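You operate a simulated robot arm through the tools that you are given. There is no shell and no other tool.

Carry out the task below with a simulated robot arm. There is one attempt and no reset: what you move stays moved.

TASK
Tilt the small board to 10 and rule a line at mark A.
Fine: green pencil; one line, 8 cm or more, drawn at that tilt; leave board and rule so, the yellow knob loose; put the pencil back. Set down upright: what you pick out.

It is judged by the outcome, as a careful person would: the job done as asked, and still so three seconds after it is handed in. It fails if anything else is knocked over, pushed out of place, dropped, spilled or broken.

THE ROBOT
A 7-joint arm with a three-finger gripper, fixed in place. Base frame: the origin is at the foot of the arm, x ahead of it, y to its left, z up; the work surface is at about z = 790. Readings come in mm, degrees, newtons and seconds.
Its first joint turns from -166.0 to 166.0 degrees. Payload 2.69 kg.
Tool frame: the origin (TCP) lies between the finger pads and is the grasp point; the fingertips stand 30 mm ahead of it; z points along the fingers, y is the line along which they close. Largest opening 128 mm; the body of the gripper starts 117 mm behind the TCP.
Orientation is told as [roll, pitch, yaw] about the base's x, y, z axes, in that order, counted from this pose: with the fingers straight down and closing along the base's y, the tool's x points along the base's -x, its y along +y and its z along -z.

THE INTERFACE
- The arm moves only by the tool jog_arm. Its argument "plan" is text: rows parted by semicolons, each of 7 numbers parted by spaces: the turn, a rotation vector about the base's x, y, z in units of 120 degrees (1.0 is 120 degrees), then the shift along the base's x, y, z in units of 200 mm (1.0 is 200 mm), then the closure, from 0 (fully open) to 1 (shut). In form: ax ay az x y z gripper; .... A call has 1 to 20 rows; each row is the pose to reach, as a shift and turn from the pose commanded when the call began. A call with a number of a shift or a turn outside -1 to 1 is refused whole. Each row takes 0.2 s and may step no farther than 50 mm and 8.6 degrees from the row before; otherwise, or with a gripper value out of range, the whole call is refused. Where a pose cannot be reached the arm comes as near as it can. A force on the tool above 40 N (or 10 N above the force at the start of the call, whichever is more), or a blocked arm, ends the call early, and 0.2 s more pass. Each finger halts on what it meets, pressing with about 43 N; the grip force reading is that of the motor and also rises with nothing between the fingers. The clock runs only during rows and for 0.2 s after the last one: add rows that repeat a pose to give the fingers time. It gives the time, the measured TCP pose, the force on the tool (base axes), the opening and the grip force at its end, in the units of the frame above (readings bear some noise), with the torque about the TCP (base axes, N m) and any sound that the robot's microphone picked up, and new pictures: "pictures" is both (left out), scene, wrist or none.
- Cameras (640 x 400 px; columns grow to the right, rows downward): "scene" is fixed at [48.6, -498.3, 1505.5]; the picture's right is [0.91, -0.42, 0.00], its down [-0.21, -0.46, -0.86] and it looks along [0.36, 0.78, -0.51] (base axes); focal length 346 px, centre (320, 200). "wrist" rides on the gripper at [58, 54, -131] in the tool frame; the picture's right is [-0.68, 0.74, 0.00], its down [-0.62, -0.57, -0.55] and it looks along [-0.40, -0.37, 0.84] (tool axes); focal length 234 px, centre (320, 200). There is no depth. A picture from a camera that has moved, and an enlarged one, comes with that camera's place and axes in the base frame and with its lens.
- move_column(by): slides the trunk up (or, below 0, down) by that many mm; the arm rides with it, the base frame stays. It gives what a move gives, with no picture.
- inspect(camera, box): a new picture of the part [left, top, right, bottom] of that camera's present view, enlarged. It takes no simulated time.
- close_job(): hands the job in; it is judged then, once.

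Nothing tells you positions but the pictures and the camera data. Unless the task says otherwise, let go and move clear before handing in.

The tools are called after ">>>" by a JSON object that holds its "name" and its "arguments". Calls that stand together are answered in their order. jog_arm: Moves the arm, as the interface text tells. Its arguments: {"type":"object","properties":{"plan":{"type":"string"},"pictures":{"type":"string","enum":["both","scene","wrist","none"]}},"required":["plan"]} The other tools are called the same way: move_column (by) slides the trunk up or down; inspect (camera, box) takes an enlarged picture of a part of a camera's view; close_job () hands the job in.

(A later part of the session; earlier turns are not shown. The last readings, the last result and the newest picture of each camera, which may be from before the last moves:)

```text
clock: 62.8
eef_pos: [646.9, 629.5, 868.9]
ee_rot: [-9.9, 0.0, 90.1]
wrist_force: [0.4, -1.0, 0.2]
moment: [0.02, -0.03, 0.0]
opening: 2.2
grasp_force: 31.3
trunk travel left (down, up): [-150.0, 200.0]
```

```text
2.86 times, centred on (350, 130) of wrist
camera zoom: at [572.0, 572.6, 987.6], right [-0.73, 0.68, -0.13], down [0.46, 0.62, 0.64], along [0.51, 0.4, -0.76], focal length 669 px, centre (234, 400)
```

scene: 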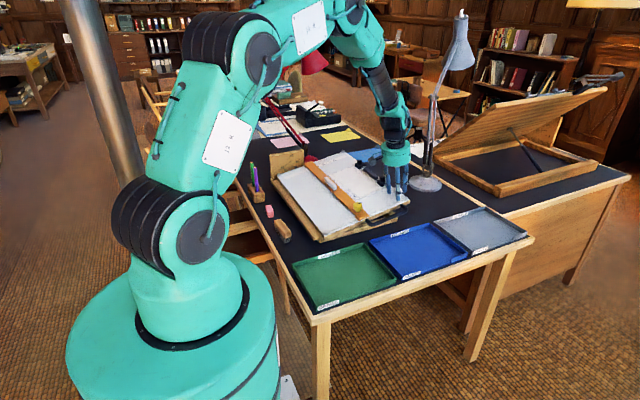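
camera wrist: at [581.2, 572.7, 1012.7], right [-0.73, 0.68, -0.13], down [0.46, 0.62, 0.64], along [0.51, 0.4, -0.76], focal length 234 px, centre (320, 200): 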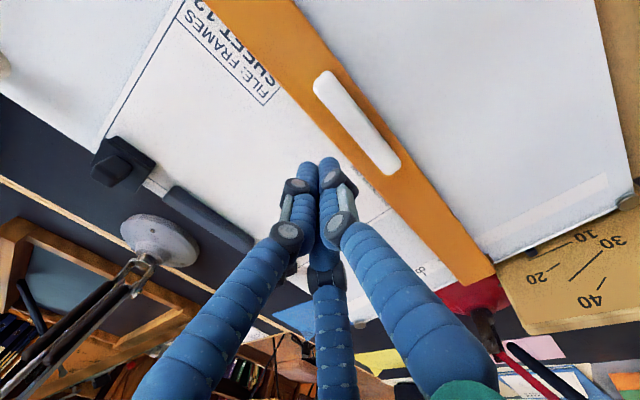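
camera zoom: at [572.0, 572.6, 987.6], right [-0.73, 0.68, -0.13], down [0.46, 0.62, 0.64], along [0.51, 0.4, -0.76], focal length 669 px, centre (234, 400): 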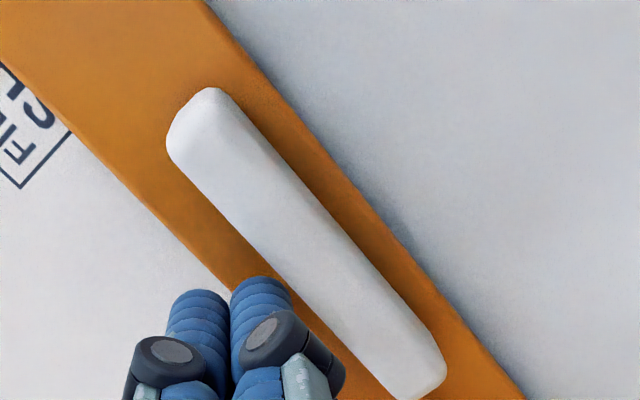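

>>> {"name": "jog_arm", "arguments": {"plan": "0 0 0 -0.0074 0 -0.0013 1; 0 0 0 -0.0148 0 -0.0026 1; 0 0 0 -0.0148 0 -0.0026 1", "pictures": "none"}}

>>> {"name": "inspect", "arguments": {"camera": "scene", "box": [340, 195, 400, 235]}}

>>> {"name": "inspect", "arguments": {"camera": "wrist", "box": [300, 120, 390, 200]}}

```text
clock: 63.6
eef_pos: [645.6, 629.6, 867.1]
ee_rot: [-9.9, -0.1, 90.0]
wrist_force: [0.6, 0.1, -0.4]
moment: [0.03, -0.01, -0.01]
opening: 2.0
grasp_force: 31.7
trunk travel left (down, up): [-150.0, 200.0]
```

```text
10.00 times, centred on (370, 215) of scene
camera zoom: at [48.6, -498.3, 1505.5], right [0.91, -0.42, 0.0], down [-0.21, -0.46, -0.86], along [0.36, 0.78, -0.51], focal length 3462 px, centre (-180, 50)
```

zoom: 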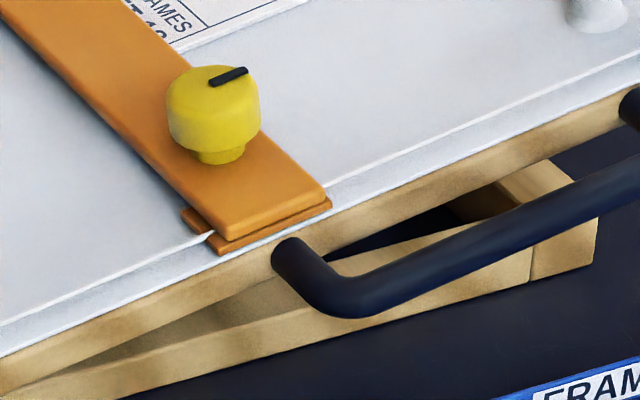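

```text
5.00 times, centred on (345, 160) of wrist
camera zoom: at [569.6, 572.0, 986.6], right [-0.73, 0.68, -0.13], down [0.46, 0.62, 0.64], along [0.51, 0.4, -0.76], focal length 1171 px, centre (195, 400)
```

zoom: 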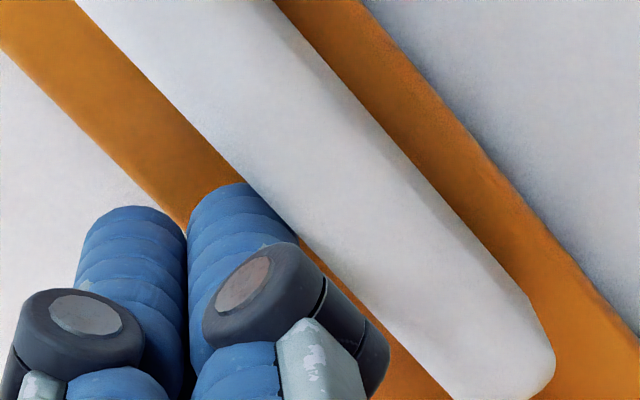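

>>> {"name": "jog_arm", "arguments": {"plan": "0 0 0 -0.005 0 -0.001 1; 0 0 0 -0.01 0 -0.002 1; 0 0 0 -0.01 0 -0.002 1", "pictures": "none"}}

>>> {"name": "inspect", "arguments": {"camera": "scene", "box": [340, 195, 400, 235]}}

>>> {"name": "inspect", "arguments": {"camera": "wrist", "box": [300, 120, 390, 200]}}

```text
clock: 64.4
eef_pos: [643.8, 630.5, 867.4]
ee_rot: [-10.0, -0.1, 89.9]
wrist_force: [2.3, -1.4, -0.1]
moment: [-0.02, -0.04, 0.02]
opening: 2.0
grasp_force: 31.3
trunk travel left (down, up): [-150.0, 200.0]
```

```text
10.00 times, centred on (370, 215) of scene
camera zoom: at [48.6, -498.3, 1505.5], right [0.91, -0.42, 0.0], down [-0.21, -0.46, -0.86], along [0.36, 0.78, -0.51], focal length 3462 px, centre (-180, 50)
```

zoom: 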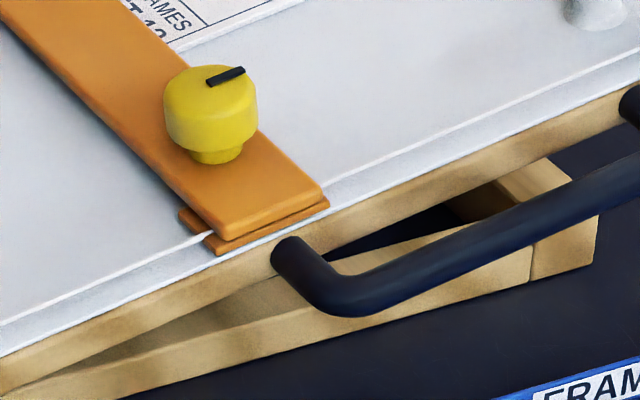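

```text
5.00 times, centred on (345, 160) of wrist
camera zoom: at [568.4, 572.5, 987.0], right [-0.73, 0.68, -0.13], down [0.46, 0.62, 0.64], along [0.51, 0.4, -0.76], focal length 1171 px, centre (195, 400)
```

zoom: 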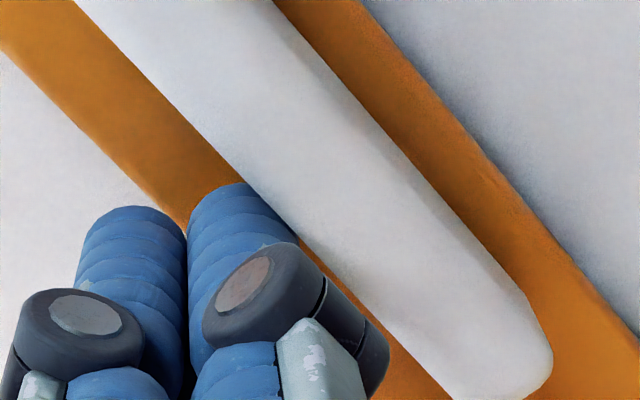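

>>> {"name": "jog_arm", "arguments": {"plan": "0 0 0 -0.004 0 -0.0007 1; 0 0 0 -0.0075 0 -0.0013 1; 0 0 0 -0.0075 0 -0.0013 1; 0 0 0 0.03 0 0.005 1; 0 0 0 0.03 0 0.1 1; 0 0 0 0 0 0.3 1; 0 0 0 -0.05 0.1 0.5 0.7; 0 0 0 -0.1 0.2 0.6 0.5; -0.012 0 0.068 -0.12 0.285 0.62 0.3; -0.024 0 0.135 -0.12 0.285 0.62 0.1; -0.036 0 0.202 -0.12 0.285 0.62 0; -0.0475 0 0.27 -0.12 0.285 0.62 0; -0.059 0 0.335 -0.12 0.285 0.62 0; -0.0651 0 0.3693 -0.12 0.285 0.62 0; -0.0651 0 0.3693 -0.12 0.285 0.62 0", "pictures": "wrist"}}

>>> {"name": "inspect", "arguments": {"camera": "wrist", "box": [280, 190, 360, 240]}}

>>> {"name": "inspect", "arguments": {"camera": "scene", "box": [340, 195, 400, 235]}}

>>> {"name": "inspect", "arguments": {"camera": "scene", "box": [285, 158, 309, 174]}}

```text
clock: 67.6
eef_pos: [618.4, 686.3, 990.7]
ee_rot: [-7.1, 7.0, 134.6]
wrist_force: [0.2, 0.5, 0.2]
moment: [-0.01, -0.01, -0.01]
opening: 127.9
grasp_force: 0.0
trunk travel left (down, up): [-150.0, 200.0]
camera wrist: at [599.2, 608.0, 1120.3], right [-0.98, -0.04, -0.17], down [-0.13, 0.84, 0.53], along [0.12, 0.55, -0.83], focal length 234 px, centre (320, 200)
```

wrist: 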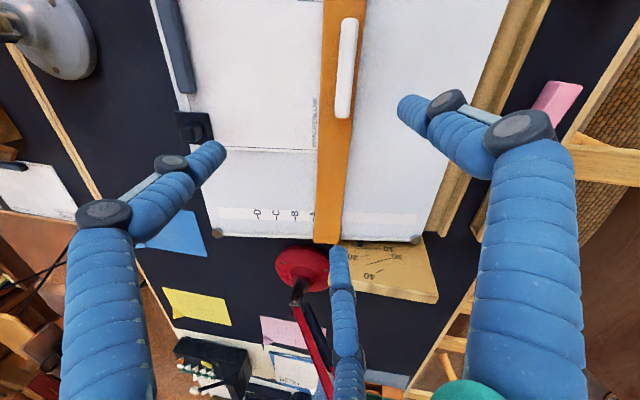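

```text
8.00 times, centred on (320, 215) of wrist
camera zoom: at [599.2, 608.0, 1120.3], right [-0.98, -0.04, -0.17], down [-0.13, 0.84, 0.53], along [0.12, 0.55, -0.83], focal length 1873 px, centre (320, 80)
```

zoom: 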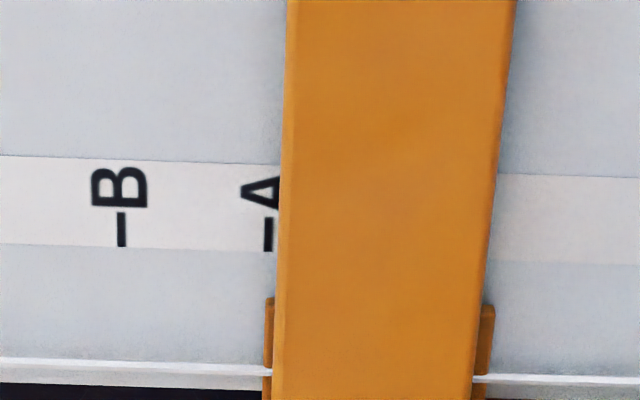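

```text
10.00 times, centred on (370, 215) of scene
camera zoom: at [48.6, -498.3, 1505.5], right [0.91, -0.42, 0.0], down [-0.21, -0.46, -0.86], along [0.36, 0.78, -0.51], focal length 3462 px, centre (-180, 50)
```

zoom: 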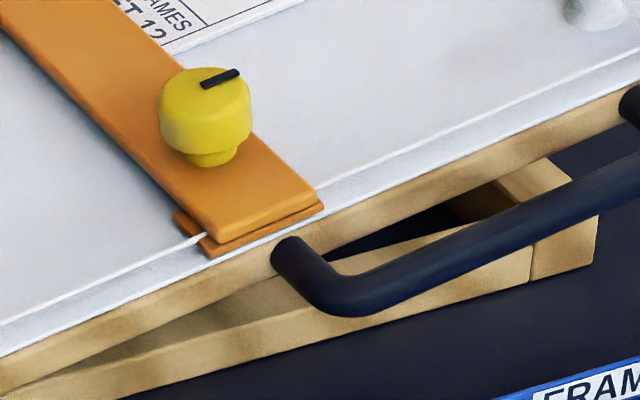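

```text
16.00 times, centred on (297, 166) of scene
camera zoom: at [48.6, -498.3, 1505.5], right [0.91, -0.42, 0.0], down [-0.21, -0.46, -0.86], along [0.36, 0.78, -0.51], focal length 5540 px, centre (688, 744)
```

zoom: 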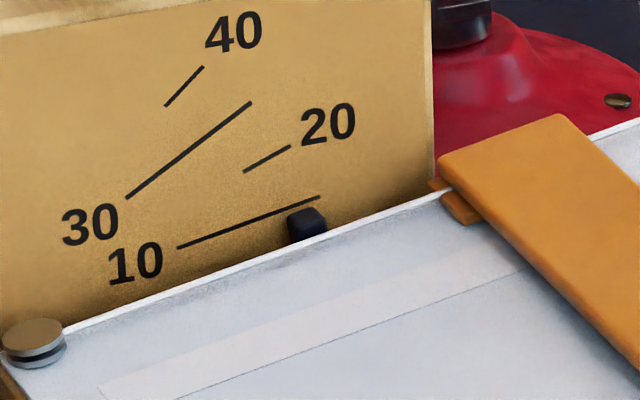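

The rule's edge now sits about 2 mm below tick A, which suits the pencil's offset, and the board still reads 10. Next is the green pencil, so I'll go and look closely at the block.

>>> {"name": "jog_arm", "arguments": {"plan": "0.012 0 -0.068 -0.1 0.05 0.1 0; 0.024 0 -0.135 -0.25 0.1 0.2 0; 0.036 0 -0.202 -0.4 0.15 0.3 0; 0.0475 0 -0.27 -0.6 0.2 0.3 0; 0.059 0 -0.335 -0.8 0.25 0.3 0; 0.0651 0 -0.3693 -0.95 0.3 0.3 0; 0.0651 0 -0.3693 -0.95 0.3 0.3 0", "pictures": "none"}}

>>> {"name": "jog_arm", "arguments": {"plan": "0 0.042 0 -0.15 0.05 -0.05 0; 0 0.0833 0 -0.35 0.1 -0.1 0; 0 0.0833 0 -0.45 0.15 -0.15 0; 0 0.0833 0 -0.45 0.15 -0.15 0", "pictures": "both"}}

>>> {"name": "inspect", "arguments": {"camera": "wrist", "box": [240, 80, 400, 220]}}

```text
clock: 69.2
eef_pos: [428.0, 746.9, 1050.5]
ee_rot: [-10.0, 0.0, 90.1]
wrist_force: [-0.3, 0.9, -0.2]
moment: [0.02, -0.04, -0.04]
opening: 128.1
grasp_force: 0.1
trunk travel left (down, up): [-150.0, 200.0]
```

```text
clock: 70.2
eef_pos: [336.9, 777.1, 1020.2]
ee_rot: [0.1, 0.1, 90.0]
wrist_force: [-0.9, -0.3, -0.1]
moment: [-0.02, -0.06, -0.01]
opening: 128.1
grasp_force: 0.0
trunk travel left (down, up): [-150.0, 200.0]
camera wrist: at [283.9, 720.0, 1150.8], right [-0.74, 0.68, 0.0], down [0.57, 0.62, 0.55], along [0.37, 0.4, -0.84], focal length 234 px, centre (320, 200)
```

scene: 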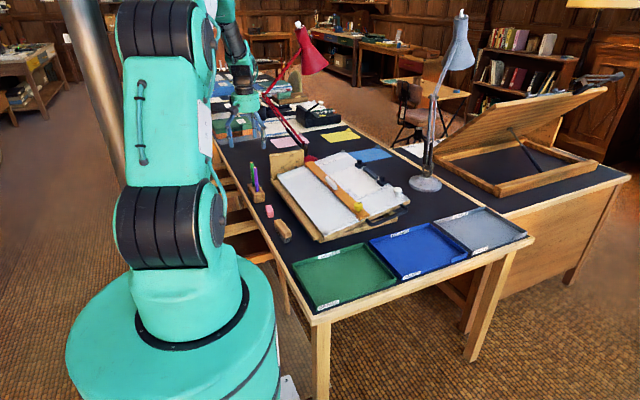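
wrist: 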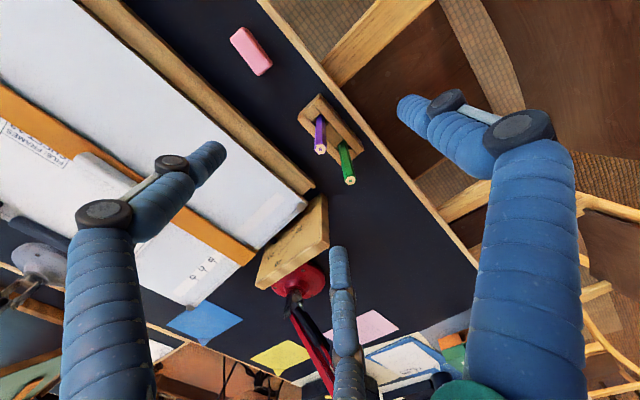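

```text
2.86 times, centred on (320, 150) of wrist
camera zoom: at [283.9, 720.0, 1150.8], right [-0.74, 0.68, 0.0], down [0.57, 0.62, 0.55], along [0.37, 0.4, -0.84], focal length 669 px, centre (320, 343)
```

zoom: 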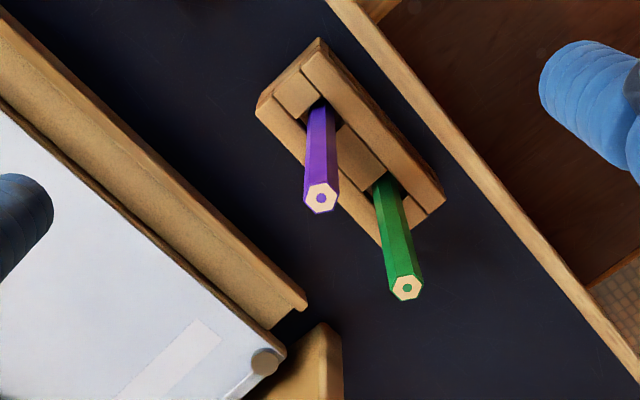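

The green pencil's top is at about (349, 847, 895) with the purple one 55 mm away, both standing tip-down in the block. I'll move above the green pencil and check alignment.

>>> {"name": "jog_arm", "arguments": {"plan": "0 0 0 0.02 0.12 -0.1 0.2; 0 0 0 0.04 0.24 -0.2 0.4; 0 0 0 0.0575 0.3475 -0.3 0.55; 0 0 0 0.0575 0.3475 -0.35 0.6; 0 0 0 0.0575 0.3475 -0.35 0.6; 0 0 0 0.0575 0.3475 -0.35 0.6", "pictures": "both"}}

>>> {"name": "inspect", "arguments": {"camera": "wrist", "box": [250, 100, 390, 240]}}

>>> {"name": "inspect", "arguments": {"camera": "scene", "box": [220, 110, 300, 220]}}

```text
clock: 71.6
eef_pos: [349.0, 845.3, 950.5]
ee_rot: [0.0, 0.0, 90.0]
wrist_force: [-0.8, -1.2, 0.1]
moment: [0.04, 0.01, 0.02]
opening: 51.3
grasp_force: 0.2
trunk travel left (down, up): [-150.0, 200.0]
camera wrist: at [295.8, 788.1, 1082.3], right [-0.74, 0.68, 0.0], down [0.57, 0.62, 0.55], along [0.37, 0.4, -0.84], focal length 234 px, centre (320, 200)
```

scene: 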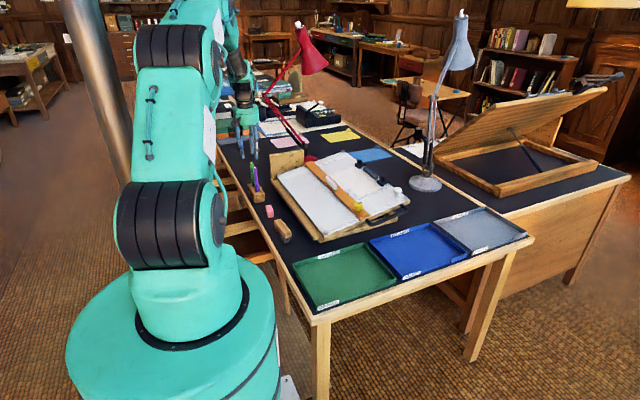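
wrist: 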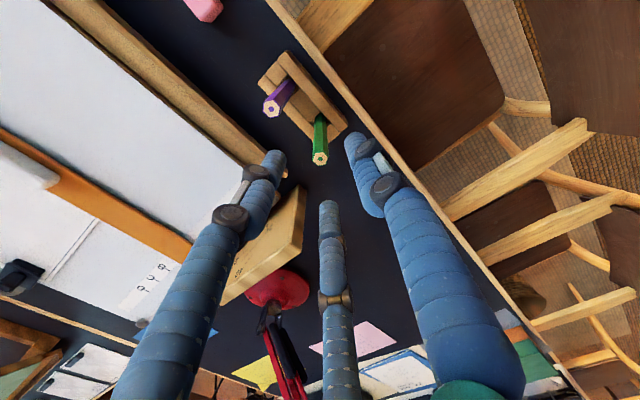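

```text
2.86 times, centred on (320, 170) of wrist
camera zoom: at [295.8, 788.1, 1082.3], right [-0.74, 0.68, 0.0], down [0.57, 0.62, 0.55], along [0.37, 0.4, -0.84], focal length 669 px, centre (320, 286)
```

zoom: 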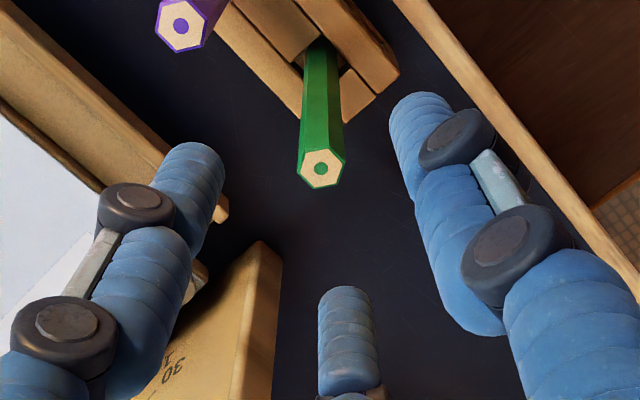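

```text
3.64 times, centred on (260, 165) of scene
camera zoom: at [48.6, -498.3, 1505.5], right [0.91, -0.42, 0.0], down [-0.21, -0.46, -0.86], along [0.36, 0.78, -0.51], focal length 1259 px, centre (538, 327)
```

zoom: 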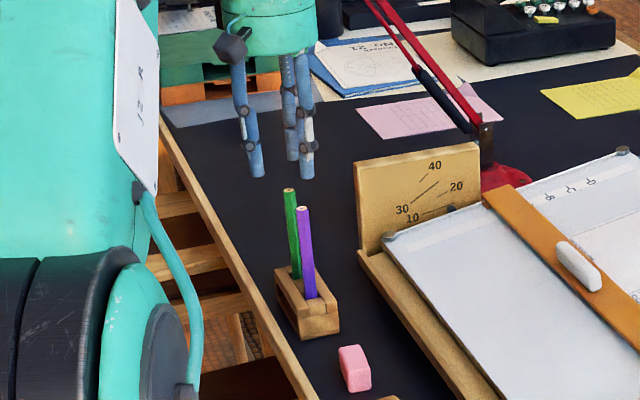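

>>> {"name": "jog_arm", "arguments": {"plan": "0 0 0 -0.002 0.002 -0.15 0.6; 0 0 0 -0.002 0.002 -0.3 0.6; 0 0 0 -0.002 0.002 -0.45 0.6; 0 0 0 -0.002 0.002 -0.45 0.6", "pictures": "wrist"}}

>>> {"name": "inspect", "arguments": {"camera": "wrist", "box": [250, 100, 390, 240]}}

>>> {"name": "inspect", "arguments": {"camera": "scene", "box": [225, 130, 285, 215]}}

```text
clock: 72.6
eef_pos: [349.3, 847.5, 860.6]
ee_rot: [0.0, 0.0, 90.0]
wrist_force: [0.3, -0.5, -1.1]
moment: [-0.01, 0.02, -0.01]
opening: 51.1
grasp_force: 0.1
trunk travel left (down, up): [-150.0, 200.0]
camera wrist: at [295.9, 790.4, 991.8], right [-0.74, 0.68, 0.0], down [0.57, 0.62, 0.55], along [0.37, 0.4, -0.84], focal length 234 px, centre (320, 200)
```

wrist: 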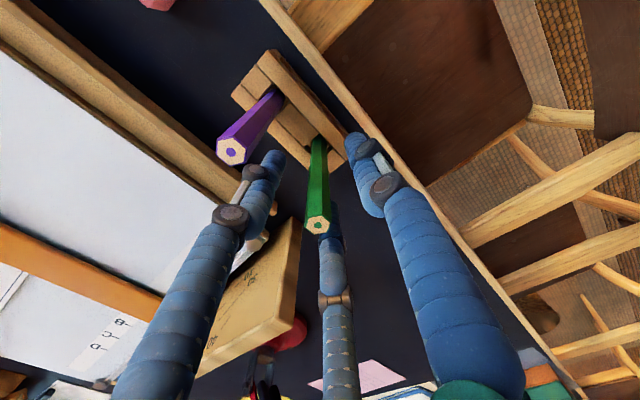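

```text
2.86 times, centred on (320, 170) of wrist
camera zoom: at [295.9, 790.4, 991.8], right [-0.74, 0.68, 0.0], down [0.57, 0.62, 0.55], along [0.37, 0.4, -0.84], focal length 669 px, centre (320, 286)
```

zoom: 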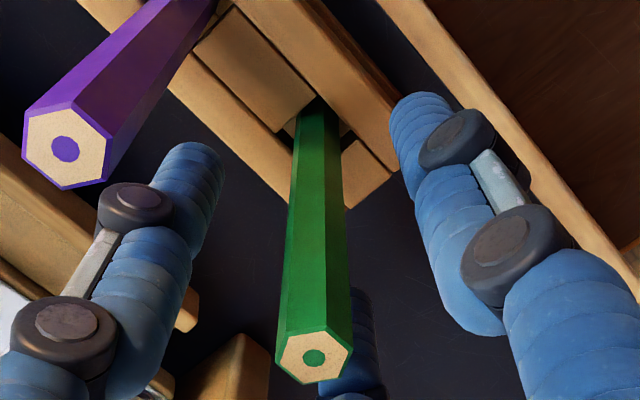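

```text
4.71 times, centred on (255, 172) of scene
camera zoom: at [48.6, -498.3, 1505.5], right [0.91, -0.42, 0.0], down [-0.21, -0.46, -0.86], along [0.36, 0.78, -0.51], focal length 1629 px, centre (626, 329)
```

zoom: 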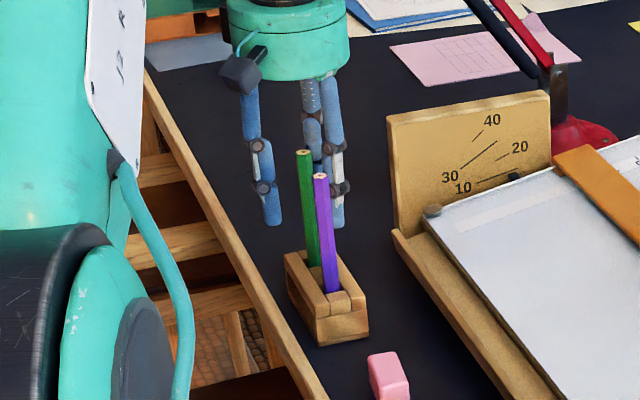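

>>> {"name": "jog_arm", "arguments": {"plan": "0 0 0 0 0 0 0.7; 0 0 0 0 0 0 0.78; 0 0 0 0 0 0 0.84; 0 0 0 0 0 0 0.88; 0 0 0 0 0 0 0.92; 0 0 0 0 0 0 0.96; 0 0 0 0 0 0 0.96", "pictures": "wrist"}}

>>> {"name": "inspect", "arguments": {"camera": "scene", "box": [225, 130, 285, 215]}}

```text
clock: 74.2
eef_pos: [349.5, 847.9, 861.9]
ee_rot: [0.1, 0.0, 90.0]
wrist_force: [-0.1, 0.2, 0.5]
moment: [0.0, 0.01, 0.0]
opening: 11.2
grasp_force: 38.0
trunk travel left (down, up): [-150.0, 200.0]
camera wrist: at [295.9, 790.2, 992.2], right [-0.74, 0.68, 0.0], down [0.57, 0.62, 0.55], along [0.37, 0.4, -0.84], focal length 234 px, centre (320, 200)
```

wrist: 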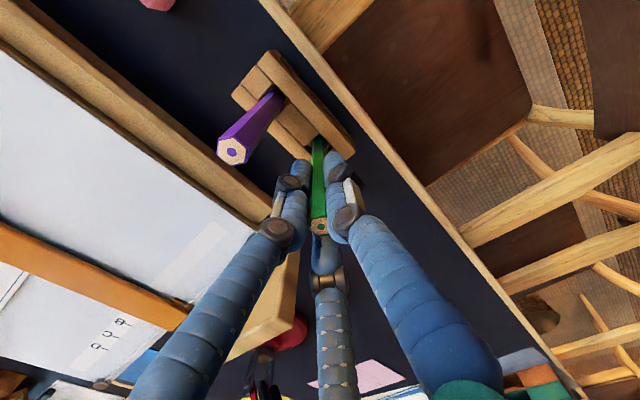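

```text
4.71 times, centred on (255, 172) of scene
camera zoom: at [48.6, -498.3, 1505.5], right [0.91, -0.42, 0.0], down [-0.21, -0.46, -0.86], along [0.36, 0.78, -0.51], focal length 1629 px, centre (626, 329)
```

zoom: 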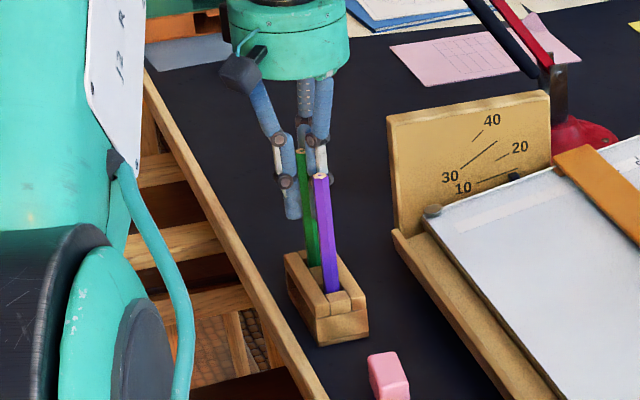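

The green pencil is gripped with no side load. I'll lift it straight up out of the block.

>>> {"name": "jog_arm", "arguments": {"plan": "0 0 0 0 0 0.03 0.96; 0 0 0 0 0 0.08 0.96; 0 0 0 0 0 0.15 0.96; 0 0 0 0 0 0.25 0.96; 0 0 0 0 0 0.4 0.96; 0 0 0 0 0 0.55 0.96; 0 0 0 0 0 0.7 0.96; 0 0 0 0 0 0.7 0.96", "pictures": "both"}}

>>> {"name": "inspect", "arguments": {"camera": "scene", "box": [225, 90, 305, 215]}}

>>> {"name": "inspect", "arguments": {"camera": "wrist", "box": [250, 80, 390, 260]}}

```text
clock: 76.0
eef_pos: [350.7, 844.0, 1000.2]
ee_rot: [0.0, 0.0, 90.0]
wrist_force: [-0.8, -0.6, -0.6]
moment: [0.0, -0.01, 0.0]
opening: 11.3
grasp_force: 38.4
trunk travel left (down, up): [-150.0, 200.0]
camera wrist: at [295.5, 786.1, 1132.2], right [-0.74, 0.68, 0.0], down [0.57, 0.62, 0.55], along [0.37, 0.4, -0.84], focal length 234 px, centre (320, 200)
```

scene: 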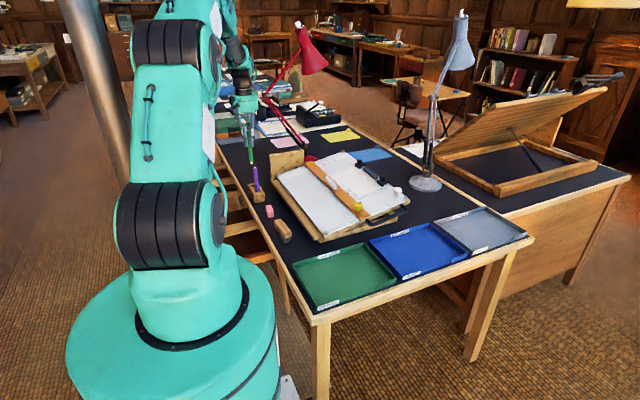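
wrist: 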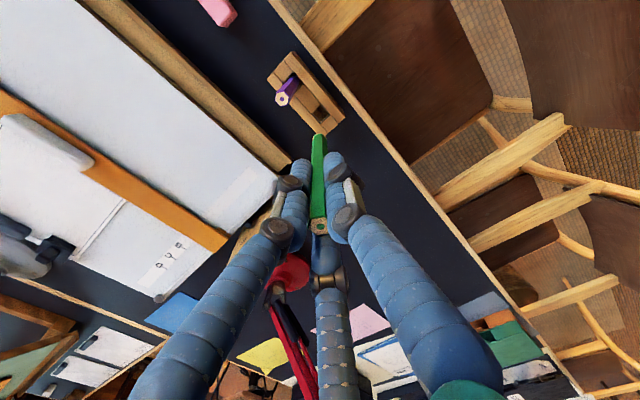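

```text
3.20 times, centred on (265, 152) of scene
camera zoom: at [48.6, -498.3, 1505.5], right [0.91, -0.42, 0.0], down [-0.21, -0.46, -0.86], along [0.36, 0.78, -0.51], focal length 1108 px, centre (496, 352)
```

zoom: 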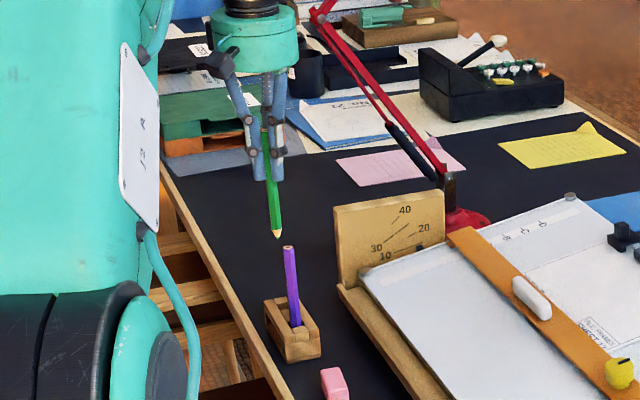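

```text
2.22 times, centred on (320, 170) of wrist
camera zoom: at [295.5, 786.1, 1132.2], right [-0.74, 0.68, 0.0], down [0.57, 0.62, 0.55], along [0.37, 0.4, -0.84], focal length 520 px, centre (320, 267)
```

zoom: 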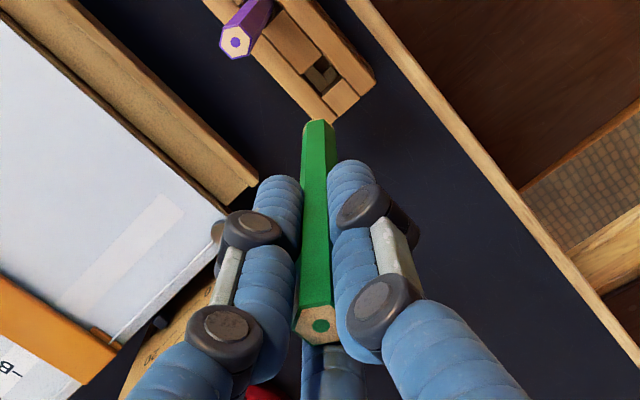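

The pencil is held straight, with its tip about 115 mm below the TCP. The clear strip of board in front of Sheet 12 (y≈380–488) is long enough for the line. I'll carry the pencil over there and look before touching down.

>>> {"name": "jog_arm", "arguments": {"plan": "0 0 0 0.1 -0.1 0.1 0.96; 0 0 0 0.22 -0.22 0.2 0.96; 0 0 0 0.36 -0.36 0.25 0.96; 0 0 0 0.5 -0.5 0.25 0.96; 0 0 0 0.65 -0.65 0.25 0.96; 0 0 0 0.8 -0.8 0.25 0.96; 0 0 0 0.8 -0.92 0.25 0.96; 0 0 0 0.8 -0.92 0.25 0.96", "pictures": "none"}}

>>> {"name": "jog_arm", "arguments": {"plan": "0 0 0 0.15 -0.15 0 0.96; 0 0 0 0.3 -0.3 0 0.96; 0 0 0 0.45 -0.45 0 0.96; 0 0 0 0.6 -0.6 0 0.96; 0 0 0 0.75 -0.75 0 0.96; 0 0 0 0.8 -0.9 0 0.96; 0 0 0 0.8 -0.9 0 0.96", "pictures": "both"}}

>>> {"name": "inspect", "arguments": {"camera": "wrist", "box": [200, 0, 460, 180]}}

>>> {"name": "inspect", "arguments": {"camera": "scene", "box": [310, 110, 430, 240]}}

```text
clock: 77.8
eef_pos: [510.5, 662.3, 1050.3]
ee_rot: [0.0, 0.0, 90.0]
wrist_force: [0.2, -0.8, 0.6]
moment: [0.04, -0.02, -0.01]
opening: 11.7
grasp_force: 38.4
trunk travel left (down, up): [-150.0, 200.0]
```

```text
clock: 79.4
eef_pos: [667.9, 482.4, 1050.6]
ee_rot: [0.1, 0.0, 89.9]
wrist_force: [1.0, -0.5, -0.1]
moment: [0.05, 0.05, 0.01]
opening: 11.4
grasp_force: 37.9
trunk travel left (down, up): [-150.0, 200.0]
camera wrist: at [615.8, 424.6, 1181.1], right [-0.74, 0.68, 0.0], down [0.57, 0.62, 0.55], along [0.37, 0.4, -0.84], focal length 234 px, centre (320, 200)
```

scene: 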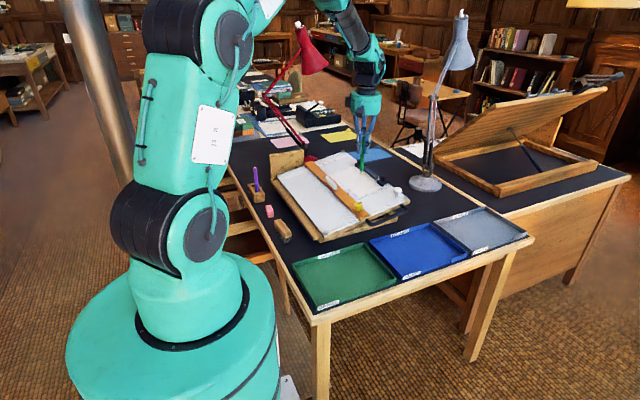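
wrist: 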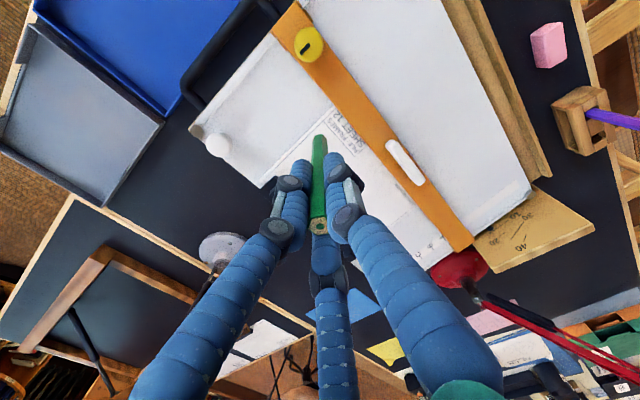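

```text
2.22 times, centred on (330, 90) of wrist
camera zoom: at [615.8, 424.6, 1181.1], right [-0.74, 0.68, 0.0], down [0.57, 0.62, 0.55], along [0.37, 0.4, -0.84], focal length 520 px, centre (298, 444)
```

zoom: 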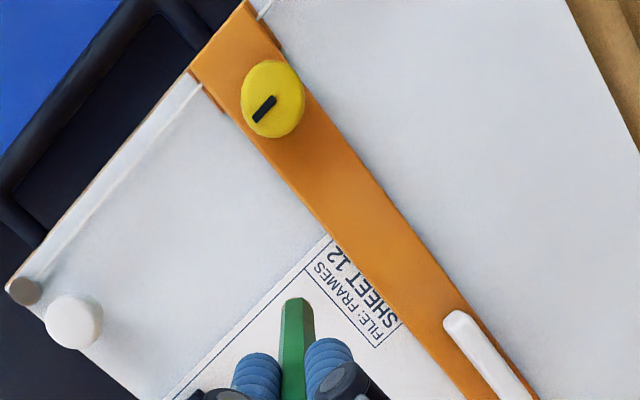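

```text
3.08 times, centred on (370, 175) of scene
camera zoom: at [48.6, -498.3, 1505.5], right [0.91, -0.42, 0.0], down [-0.21, -0.46, -0.86], along [0.36, 0.78, -0.51], focal length 1065 px, centre (166, 277)
```

zoom: 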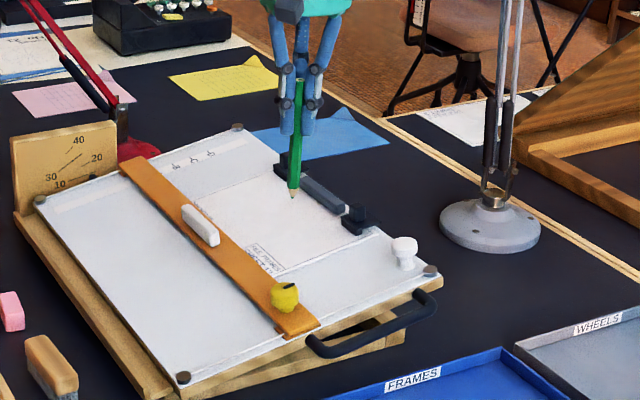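

>>> {"name": "jog_arm", "arguments": {"plan": "0 0.03 0 0 0 -0.15 0.96; 0 0.0667 0 0 0.002 -0.3 0.96; 0 0.0667 0 0 0.002 -0.42 0.96; 0 0.0667 0 0 0.002 -0.5 0.96; 0 0.0667 0 0 0.002 -0.5 0.96", "pictures": "both"}}

>>> {"name": "inspect", "arguments": {"camera": "scene", "box": [335, 155, 395, 215]}}

>>> {"name": "inspect", "arguments": {"camera": "wrist", "box": [270, 70, 390, 170]}}

```text
clock: 80.6
eef_pos: [669.8, 483.9, 950.7]
ee_rot: [7.9, 0.0, 90.0]
wrist_force: [0.2, -0.6, -0.5]
moment: [0.01, -0.01, 0.02]
opening: 11.3
grasp_force: 38.1
trunk travel left (down, up): [-150.0, 200.0]
camera wrist: at [634.7, 426.2, 1087.7], right [-0.73, 0.68, 0.1], down [0.64, 0.62, 0.46], along [0.25, 0.4, -0.88], focal length 234 px, centre (320, 200)
```

scene: 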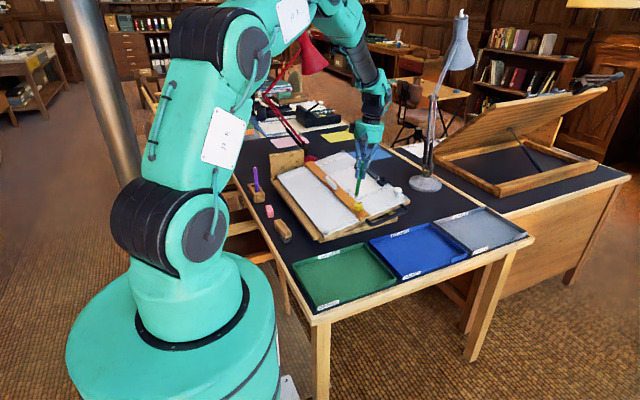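
wrist: 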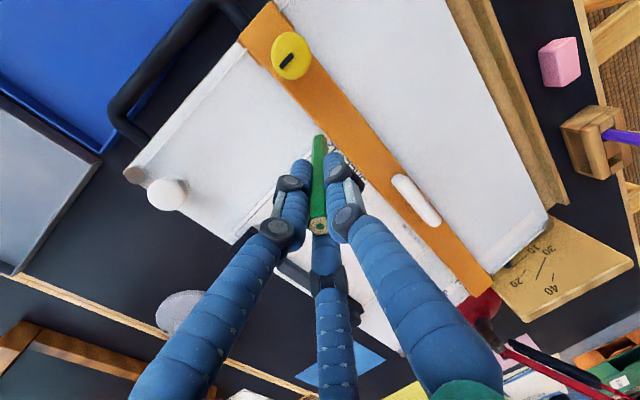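

```text
6.67 times, centred on (365, 185) of scene
camera zoom: at [48.6, -498.3, 1505.5], right [0.91, -0.42, 0.0], down [-0.21, -0.46, -0.86], along [0.36, 0.78, -0.51], focal length 2308 px, centre (20, 300)
```

zoom: 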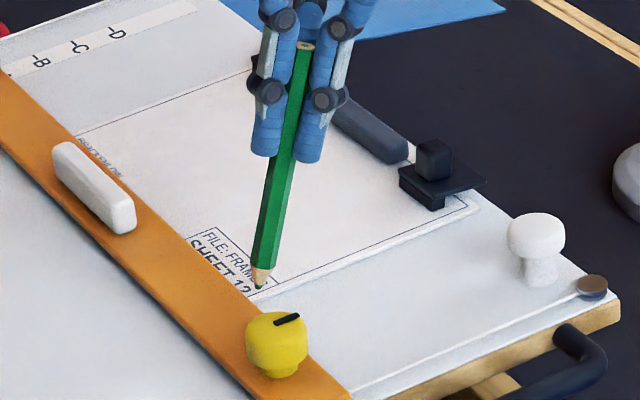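

```text
4.00 times, centred on (330, 120) of wrist
camera zoom: at [634.7, 426.2, 1087.7], right [-0.73, 0.68, 0.1], down [0.64, 0.62, 0.46], along [0.25, 0.4, -0.88], focal length 937 px, centre (280, 520)
```

zoom: 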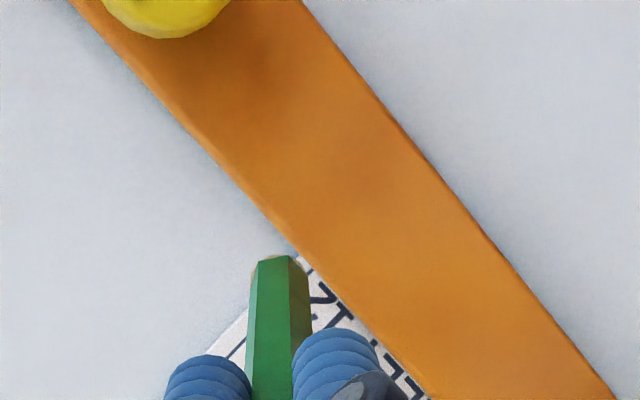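

>>> {"name": "jog_arm", "arguments": {"plan": "0 0.0417 0 0.05 0 -0.01 0.96; 0 0.0833 0 0.098 0 -0.023 0.96; 0 0.0833 0 0.098 0 -0.023 0.96", "pictures": "wrist"}}

>>> {"name": "inspect", "arguments": {"camera": "scene", "box": [335, 155, 395, 215]}}

>>> {"name": "inspect", "arguments": {"camera": "wrist", "box": [270, 70, 390, 170]}}

```text
clock: 81.4
eef_pos: [689.7, 483.9, 946.6]
ee_rot: [18.1, -0.1, 90.0]
wrist_force: [0.2, 0.0, -0.1]
moment: [0.02, 0.07, -0.02]
opening: 11.4
grasp_force: 38.4
trunk travel left (down, up): [-150.0, 200.0]
camera wrist: at [679.4, 425.7, 1088.1], right [-0.7, 0.68, 0.23], down [0.71, 0.62, 0.35], along [0.09, 0.4, -0.91], focal length 234 px, centre (320, 200)
```

wrist: 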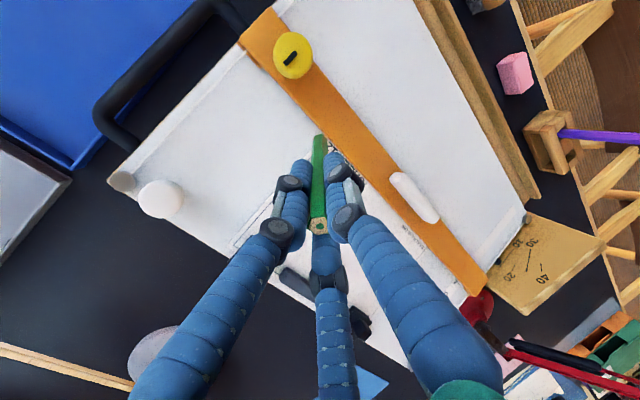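

```text
6.67 times, centred on (365, 185) of scene
camera zoom: at [48.6, -498.3, 1505.5], right [0.91, -0.42, 0.0], down [-0.21, -0.46, -0.86], along [0.36, 0.78, -0.51], focal length 2308 px, centre (20, 300)
```

zoom: 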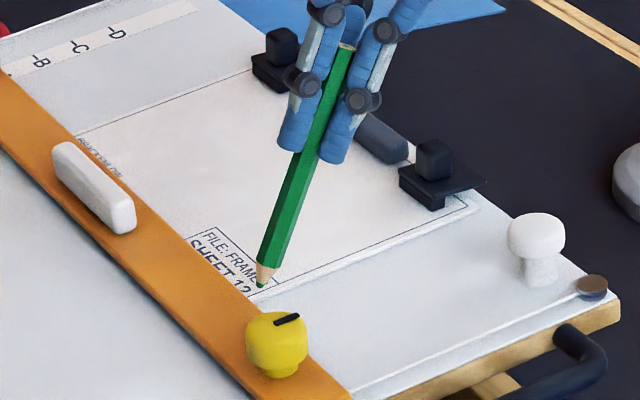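

```text
4.00 times, centred on (330, 120) of wrist
camera zoom: at [679.4, 425.7, 1088.1], right [-0.7, 0.68, 0.23], down [0.71, 0.62, 0.35], along [0.09, 0.4, -0.91], focal length 937 px, centre (280, 520)
```

zoom: 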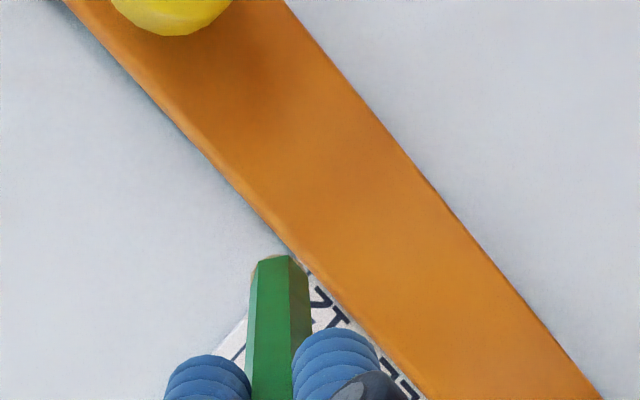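

>>> {"name": "jog_arm", "arguments": {"plan": "0 0 0 -0.004 0 -0.02 0.96; 0 0 0 -0.0075 0 -0.04 0.96; 0 0 0 -0.0075 0 -0.04 0.96", "pictures": "none"}}

>>> {"name": "inspect", "arguments": {"camera": "scene", "box": [348, 186, 372, 206]}}

>>> {"name": "inspect", "arguments": {"camera": "wrist", "box": [290, 100, 350, 150]}}

```text
clock: 82.2
eef_pos: [686.9, 482.7, 938.8]
ee_rot: [18.0, 0.1, 90.0]
wrist_force: [0.2, -0.1, -0.8]
moment: [-0.01, 0.02, 0.0]
opening: 11.4
grasp_force: 38.6
trunk travel left (down, up): [-150.0, 200.0]
```

```text
16.00 times, centred on (360, 196) of scene
camera zoom: at [48.6, -498.3, 1505.5], right [0.91, -0.42, 0.0], down [-0.21, -0.46, -0.86], along [0.36, 0.78, -0.51], focal length 5540 px, centre (-320, 264)
```

zoom: 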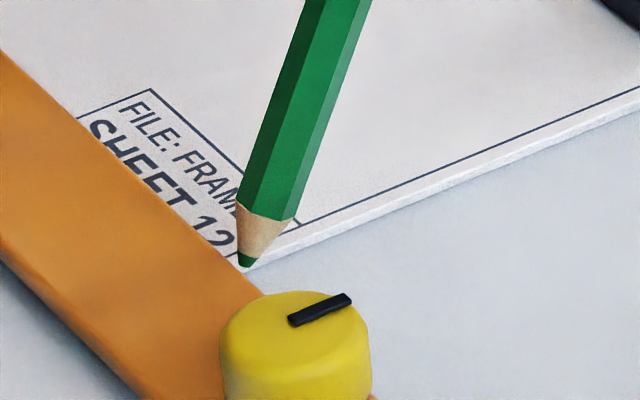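

```text
8.00 times, centred on (320, 125) of wrist
camera zoom: at [676.6, 425.3, 1080.1], right [-0.7, 0.68, 0.23], down [0.71, 0.62, 0.35], along [0.09, 0.4, -0.91], focal length 1873 px, centre (320, 800)
```

zoom: 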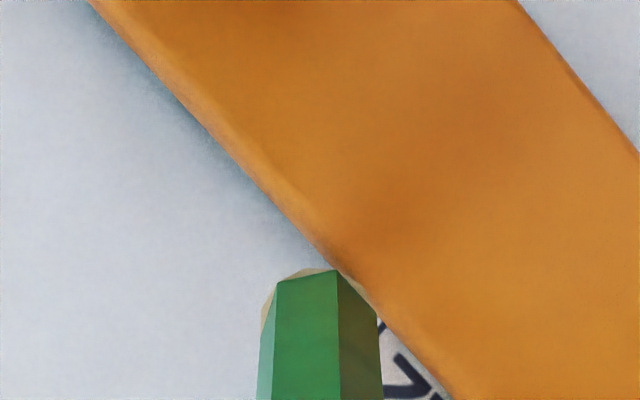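

>>> {"name": "jog_arm", "arguments": {"plan": "0 0 0 -0.0075 -0.005 -0.005 0.96; 0 0 0 -0.0075 -0.005 -0.0125 0.96; 0 0 0 -0.0075 -0.005 -0.0175 0.96; 0 0 0 -0.0075 -0.005 -0.0175 0.96", "pictures": "none"}}

>>> {"name": "inspect", "arguments": {"camera": "scene", "box": [348, 186, 372, 206]}}

>>> {"name": "inspect", "arguments": {"camera": "wrist", "box": [290, 100, 350, 150]}}

```text
clock: 83.2
eef_pos: [685.9, 481.8, 934.7]
ee_rot: [18.0, 0.0, 90.1]
wrist_force: [-0.2, 0.6, -0.7]
moment: [0.01, 0.02, -0.02]
opening: 11.1
grasp_force: 38.6
trunk travel left (down, up): [-150.0, 200.0]
```

```text
16.00 times, centred on (360, 196) of scene
camera zoom: at [48.6, -498.3, 1505.5], right [0.91, -0.42, 0.0], down [-0.21, -0.46, -0.86], along [0.36, 0.78, -0.51], focal length 5540 px, centre (-320, 264)
```

zoom: 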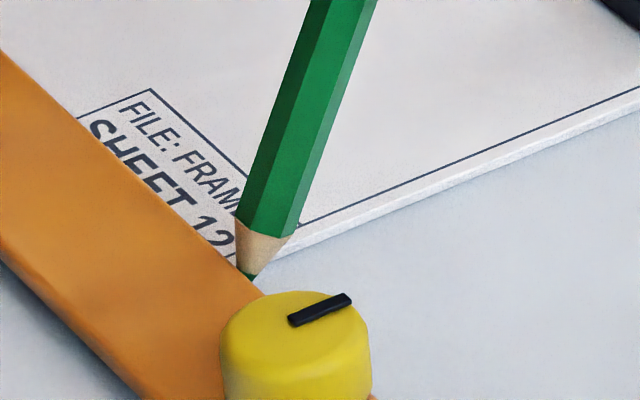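

```text
8.00 times, centred on (320, 125) of wrist
camera zoom: at [675.9, 424.1, 1076.2], right [-0.7, 0.68, 0.23], down [0.71, 0.62, 0.35], along [0.09, 0.4, -0.91], focal length 1873 px, centre (320, 800)
```

zoom: 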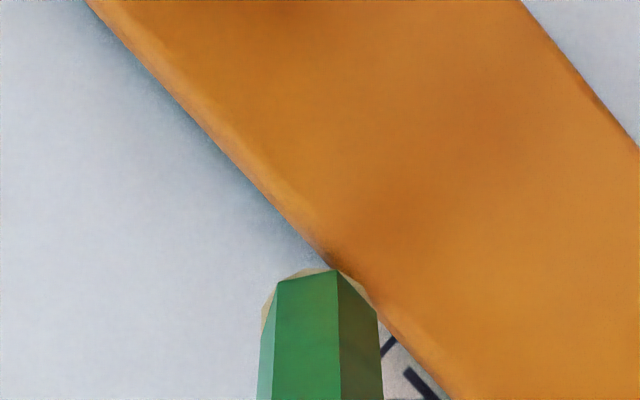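

>>> {"name": "jog_arm", "arguments": {"plan": "0 0 0 0 0 -0.005 0.96; 0 0 0 0 0 -0.005 0.96", "pictures": "none"}}

>>> {"name": "jog_arm", "arguments": {"plan": "0 0 0 0 0 -0.004 0.96; 0 0 0 0 0 -0.004 0.96", "pictures": "none"}}

>>> {"name": "jog_arm", "arguments": {"plan": "0 0 0 0 0 -0.003 0.96; 0 0 0 0 0 -0.003 0.96", "pictures": "none"}}

```text
clock: 83.8
eef_pos: [686.3, 481.9, 933.5]
ee_rot: [18.1, 0.0, 90.1]
wrist_force: [0.3, 0.4, 0.1]
moment: [0.03, -0.01, -0.02]
opening: 11.2
grasp_force: 38.6
trunk travel left (down, up): [-150.0, 200.0]
```

```text
clock: 84.4
eef_pos: [686.6, 481.1, 932.9]
ee_rot: [18.0, 0.0, 90.0]
wrist_force: [0.1, -0.1, -0.8]
moment: [0.01, 0.01, -0.03]
opening: 11.2
grasp_force: 38.6
trunk travel left (down, up): [-150.0, 200.0]
```

```text
clock: 85.0
eef_pos: [686.9, 481.5, 932.7]
ee_rot: [18.0, 0.1, 90.0]
wrist_force: [-0.3, 0.5, 0.1]
moment: [0.01, -0.03, 0.02]
opening: 11.2
grasp_force: 38.1
trunk travel left (down, up): [-150.0, 200.0]
```

>>> {"name": "jog_arm", "arguments": {"plan": "0 0 0 0 0 -0.003 0.96; 0 0 0 0 0 -0.003 0.96", "pictures": "none"}}

>>> {"name": "jog_arm", "arguments": {"plan": "0 0 0 0 0 -0.003 0.96; 0 0 0 0 0 -0.003 0.96", "pictures": "none"}}

>>> {"name": "inspect", "arguments": {"camera": "scene", "box": [348, 186, 372, 206]}}

```text
clock: 85.6
eef_pos: [686.4, 481.9, 933.2]
ee_rot: [18.0, 0.0, 90.0]
wrist_force: [0.1, -0.2, 0.3]
moment: [-0.01, 0.04, -0.01]
opening: 11.0
grasp_force: 38.4
trunk travel left (down, up): [-150.0, 200.0]
```

```text
clock: 86.2
eef_pos: [685.3, 482.0, 931.7]
ee_rot: [18.0, 0.0, 90.0]
wrist_force: [0.3, 0.2, -0.1]
moment: [0.02, 0.02, -0.02]
opening: 11.3
grasp_force: 37.6
trunk travel left (down, up): [-150.0, 200.0]
```

```text
16.00 times, centred on (360, 196) of scene
camera zoom: at [48.6, -498.3, 1505.5], right [0.91, -0.42, 0.0], down [-0.21, -0.46, -0.86], along [0.36, 0.78, -0.51], focal length 5540 px, centre (-320, 264)
```

zoom: 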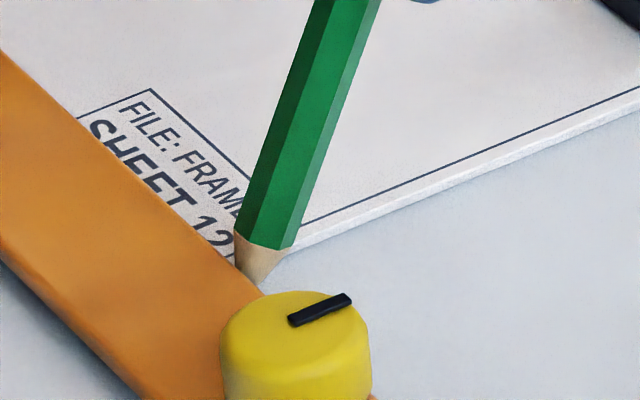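

>>> {"name": "jog_arm", "arguments": {"plan": "0 0 0 0 0 -0.004 0.96; 0 0 0 0 0 -0.004 0.96", "pictures": "none"}}

>>> {"name": "jog_arm", "arguments": {"plan": "0 0 0 0 0 -0.003 0.96; 0 0 0 0 0 -0.003 0.96", "pictures": "none"}}

>>> {"name": "jog_arm", "arguments": {"plan": "0 0 0 0 0 -0.003 0.96; 0 0 0 0 0 -0.003 0.96", "pictures": "none"}}

```text
clock: 86.8
eef_pos: [686.2, 481.1, 931.1]
ee_rot: [18.0, 0.0, 90.0]
wrist_force: [-1.5, 0.5, 1.9]
moment: [0.07, 0.19, 0.0]
opening: 10.9
grasp_force: 38.3
trunk travel left (down, up): [-150.0, 200.0]
```

```text
clock: 87.4
eef_pos: [687.0, 481.1, 929.8]
ee_rot: [17.9, 0.0, 90.1]
wrist_force: [0.0, -1.2, 3.1]
moment: [-0.13, 0.11, 0.02]
opening: 11.4
grasp_force: 38.7
trunk travel left (down, up): [-150.0, 200.0]
```

```text
clock: 88.0
eef_pos: [687.2, 482.0, 927.9]
ee_rot: [18.0, 0.1, 90.0]
wrist_force: [-0.8, -2.3, 4.3]
moment: [-0.23, 0.22, 0.05]
opening: 11.5
grasp_force: 38.4
trunk travel left (down, up): [-150.0, 200.0]
```

The tip is in light contact with the board at about 4 N. I'll check the tilt, then draw about 90 mm along the rule towards the front edge.

>>> {"name": "inspect", "arguments": {"camera": "scene", "box": [285, 158, 309, 174]}}

>>> {"name": "jog_arm", "arguments": {"plan": "0 0 0 0 -0.03 0 0.96; 0 0 0 0 -0.06 0 0.96; 0 0 0 0 -0.09 0 0.96; 0 0 0 0 -0.12 0 0.96; 0 0 0 0 -0.15 0 0.96; 0 0 0 0 -0.15 0 0.96", "pictures": "wrist"}}

>>> {"name": "inspect", "arguments": {"camera": "scene", "box": [340, 180, 385, 215]}}

>>> {"name": "inspect", "arguments": {"camera": "wrist", "box": [280, 90, 360, 150]}}

```text
16.00 times, centred on (297, 166) of scene
camera zoom: at [48.6, -498.3, 1505.5], right [0.91, -0.42, 0.0], down [-0.21, -0.46, -0.86], along [0.36, 0.78, -0.51], focal length 5540 px, centre (688, 744)
```

zoom: 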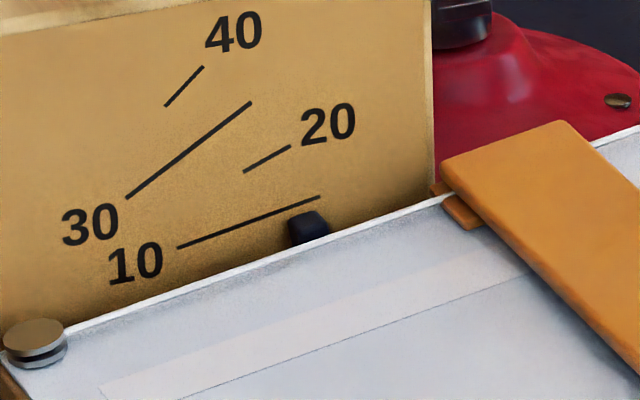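

```text
clock: 89.4
eef_pos: [686.4, 451.3, 931.4]
ee_rot: [18.0, 0.0, 90.0]
wrist_force: [-0.7, -0.7, 2.5]
moment: [-0.1, 0.16, 0.02]
opening: 11.1
grasp_force: 38.3
trunk travel left (down, up): [-150.0, 200.0]
camera wrist: at [676.6, 394.0, 1071.7], right [-0.7, 0.68, 0.23], down [0.71, 0.62, 0.35], along [0.09, 0.4, -0.91], focal length 234 px, centre (320, 200)
```

wrist: 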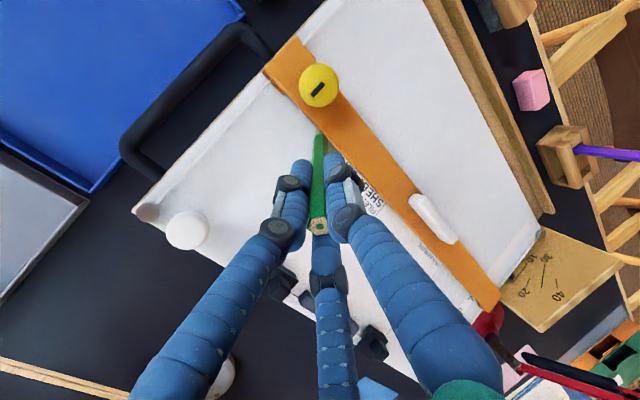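

```text
11.43 times, centred on (362, 198) of scene
camera zoom: at [48.6, -498.3, 1505.5], right [0.91, -0.42, 0.0], down [-0.21, -0.46, -0.86], along [0.36, 0.78, -0.51], focal length 3957 px, centre (-166, 229)
```

zoom: 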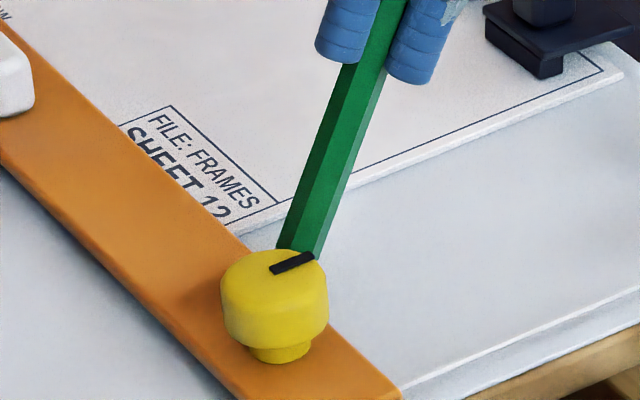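

```text
6.67 times, centred on (320, 120) of wrist
camera zoom: at [676.6, 394.0, 1071.7], right [-0.7, 0.68, 0.23], down [0.71, 0.62, 0.35], along [0.09, 0.4, -0.91], focal length 1561 px, centre (320, 733)
```

zoom: 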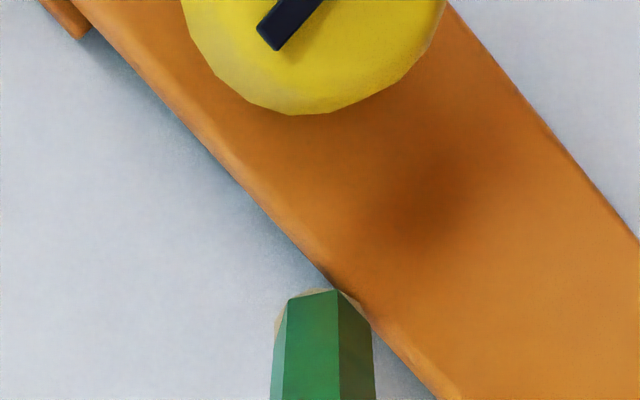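

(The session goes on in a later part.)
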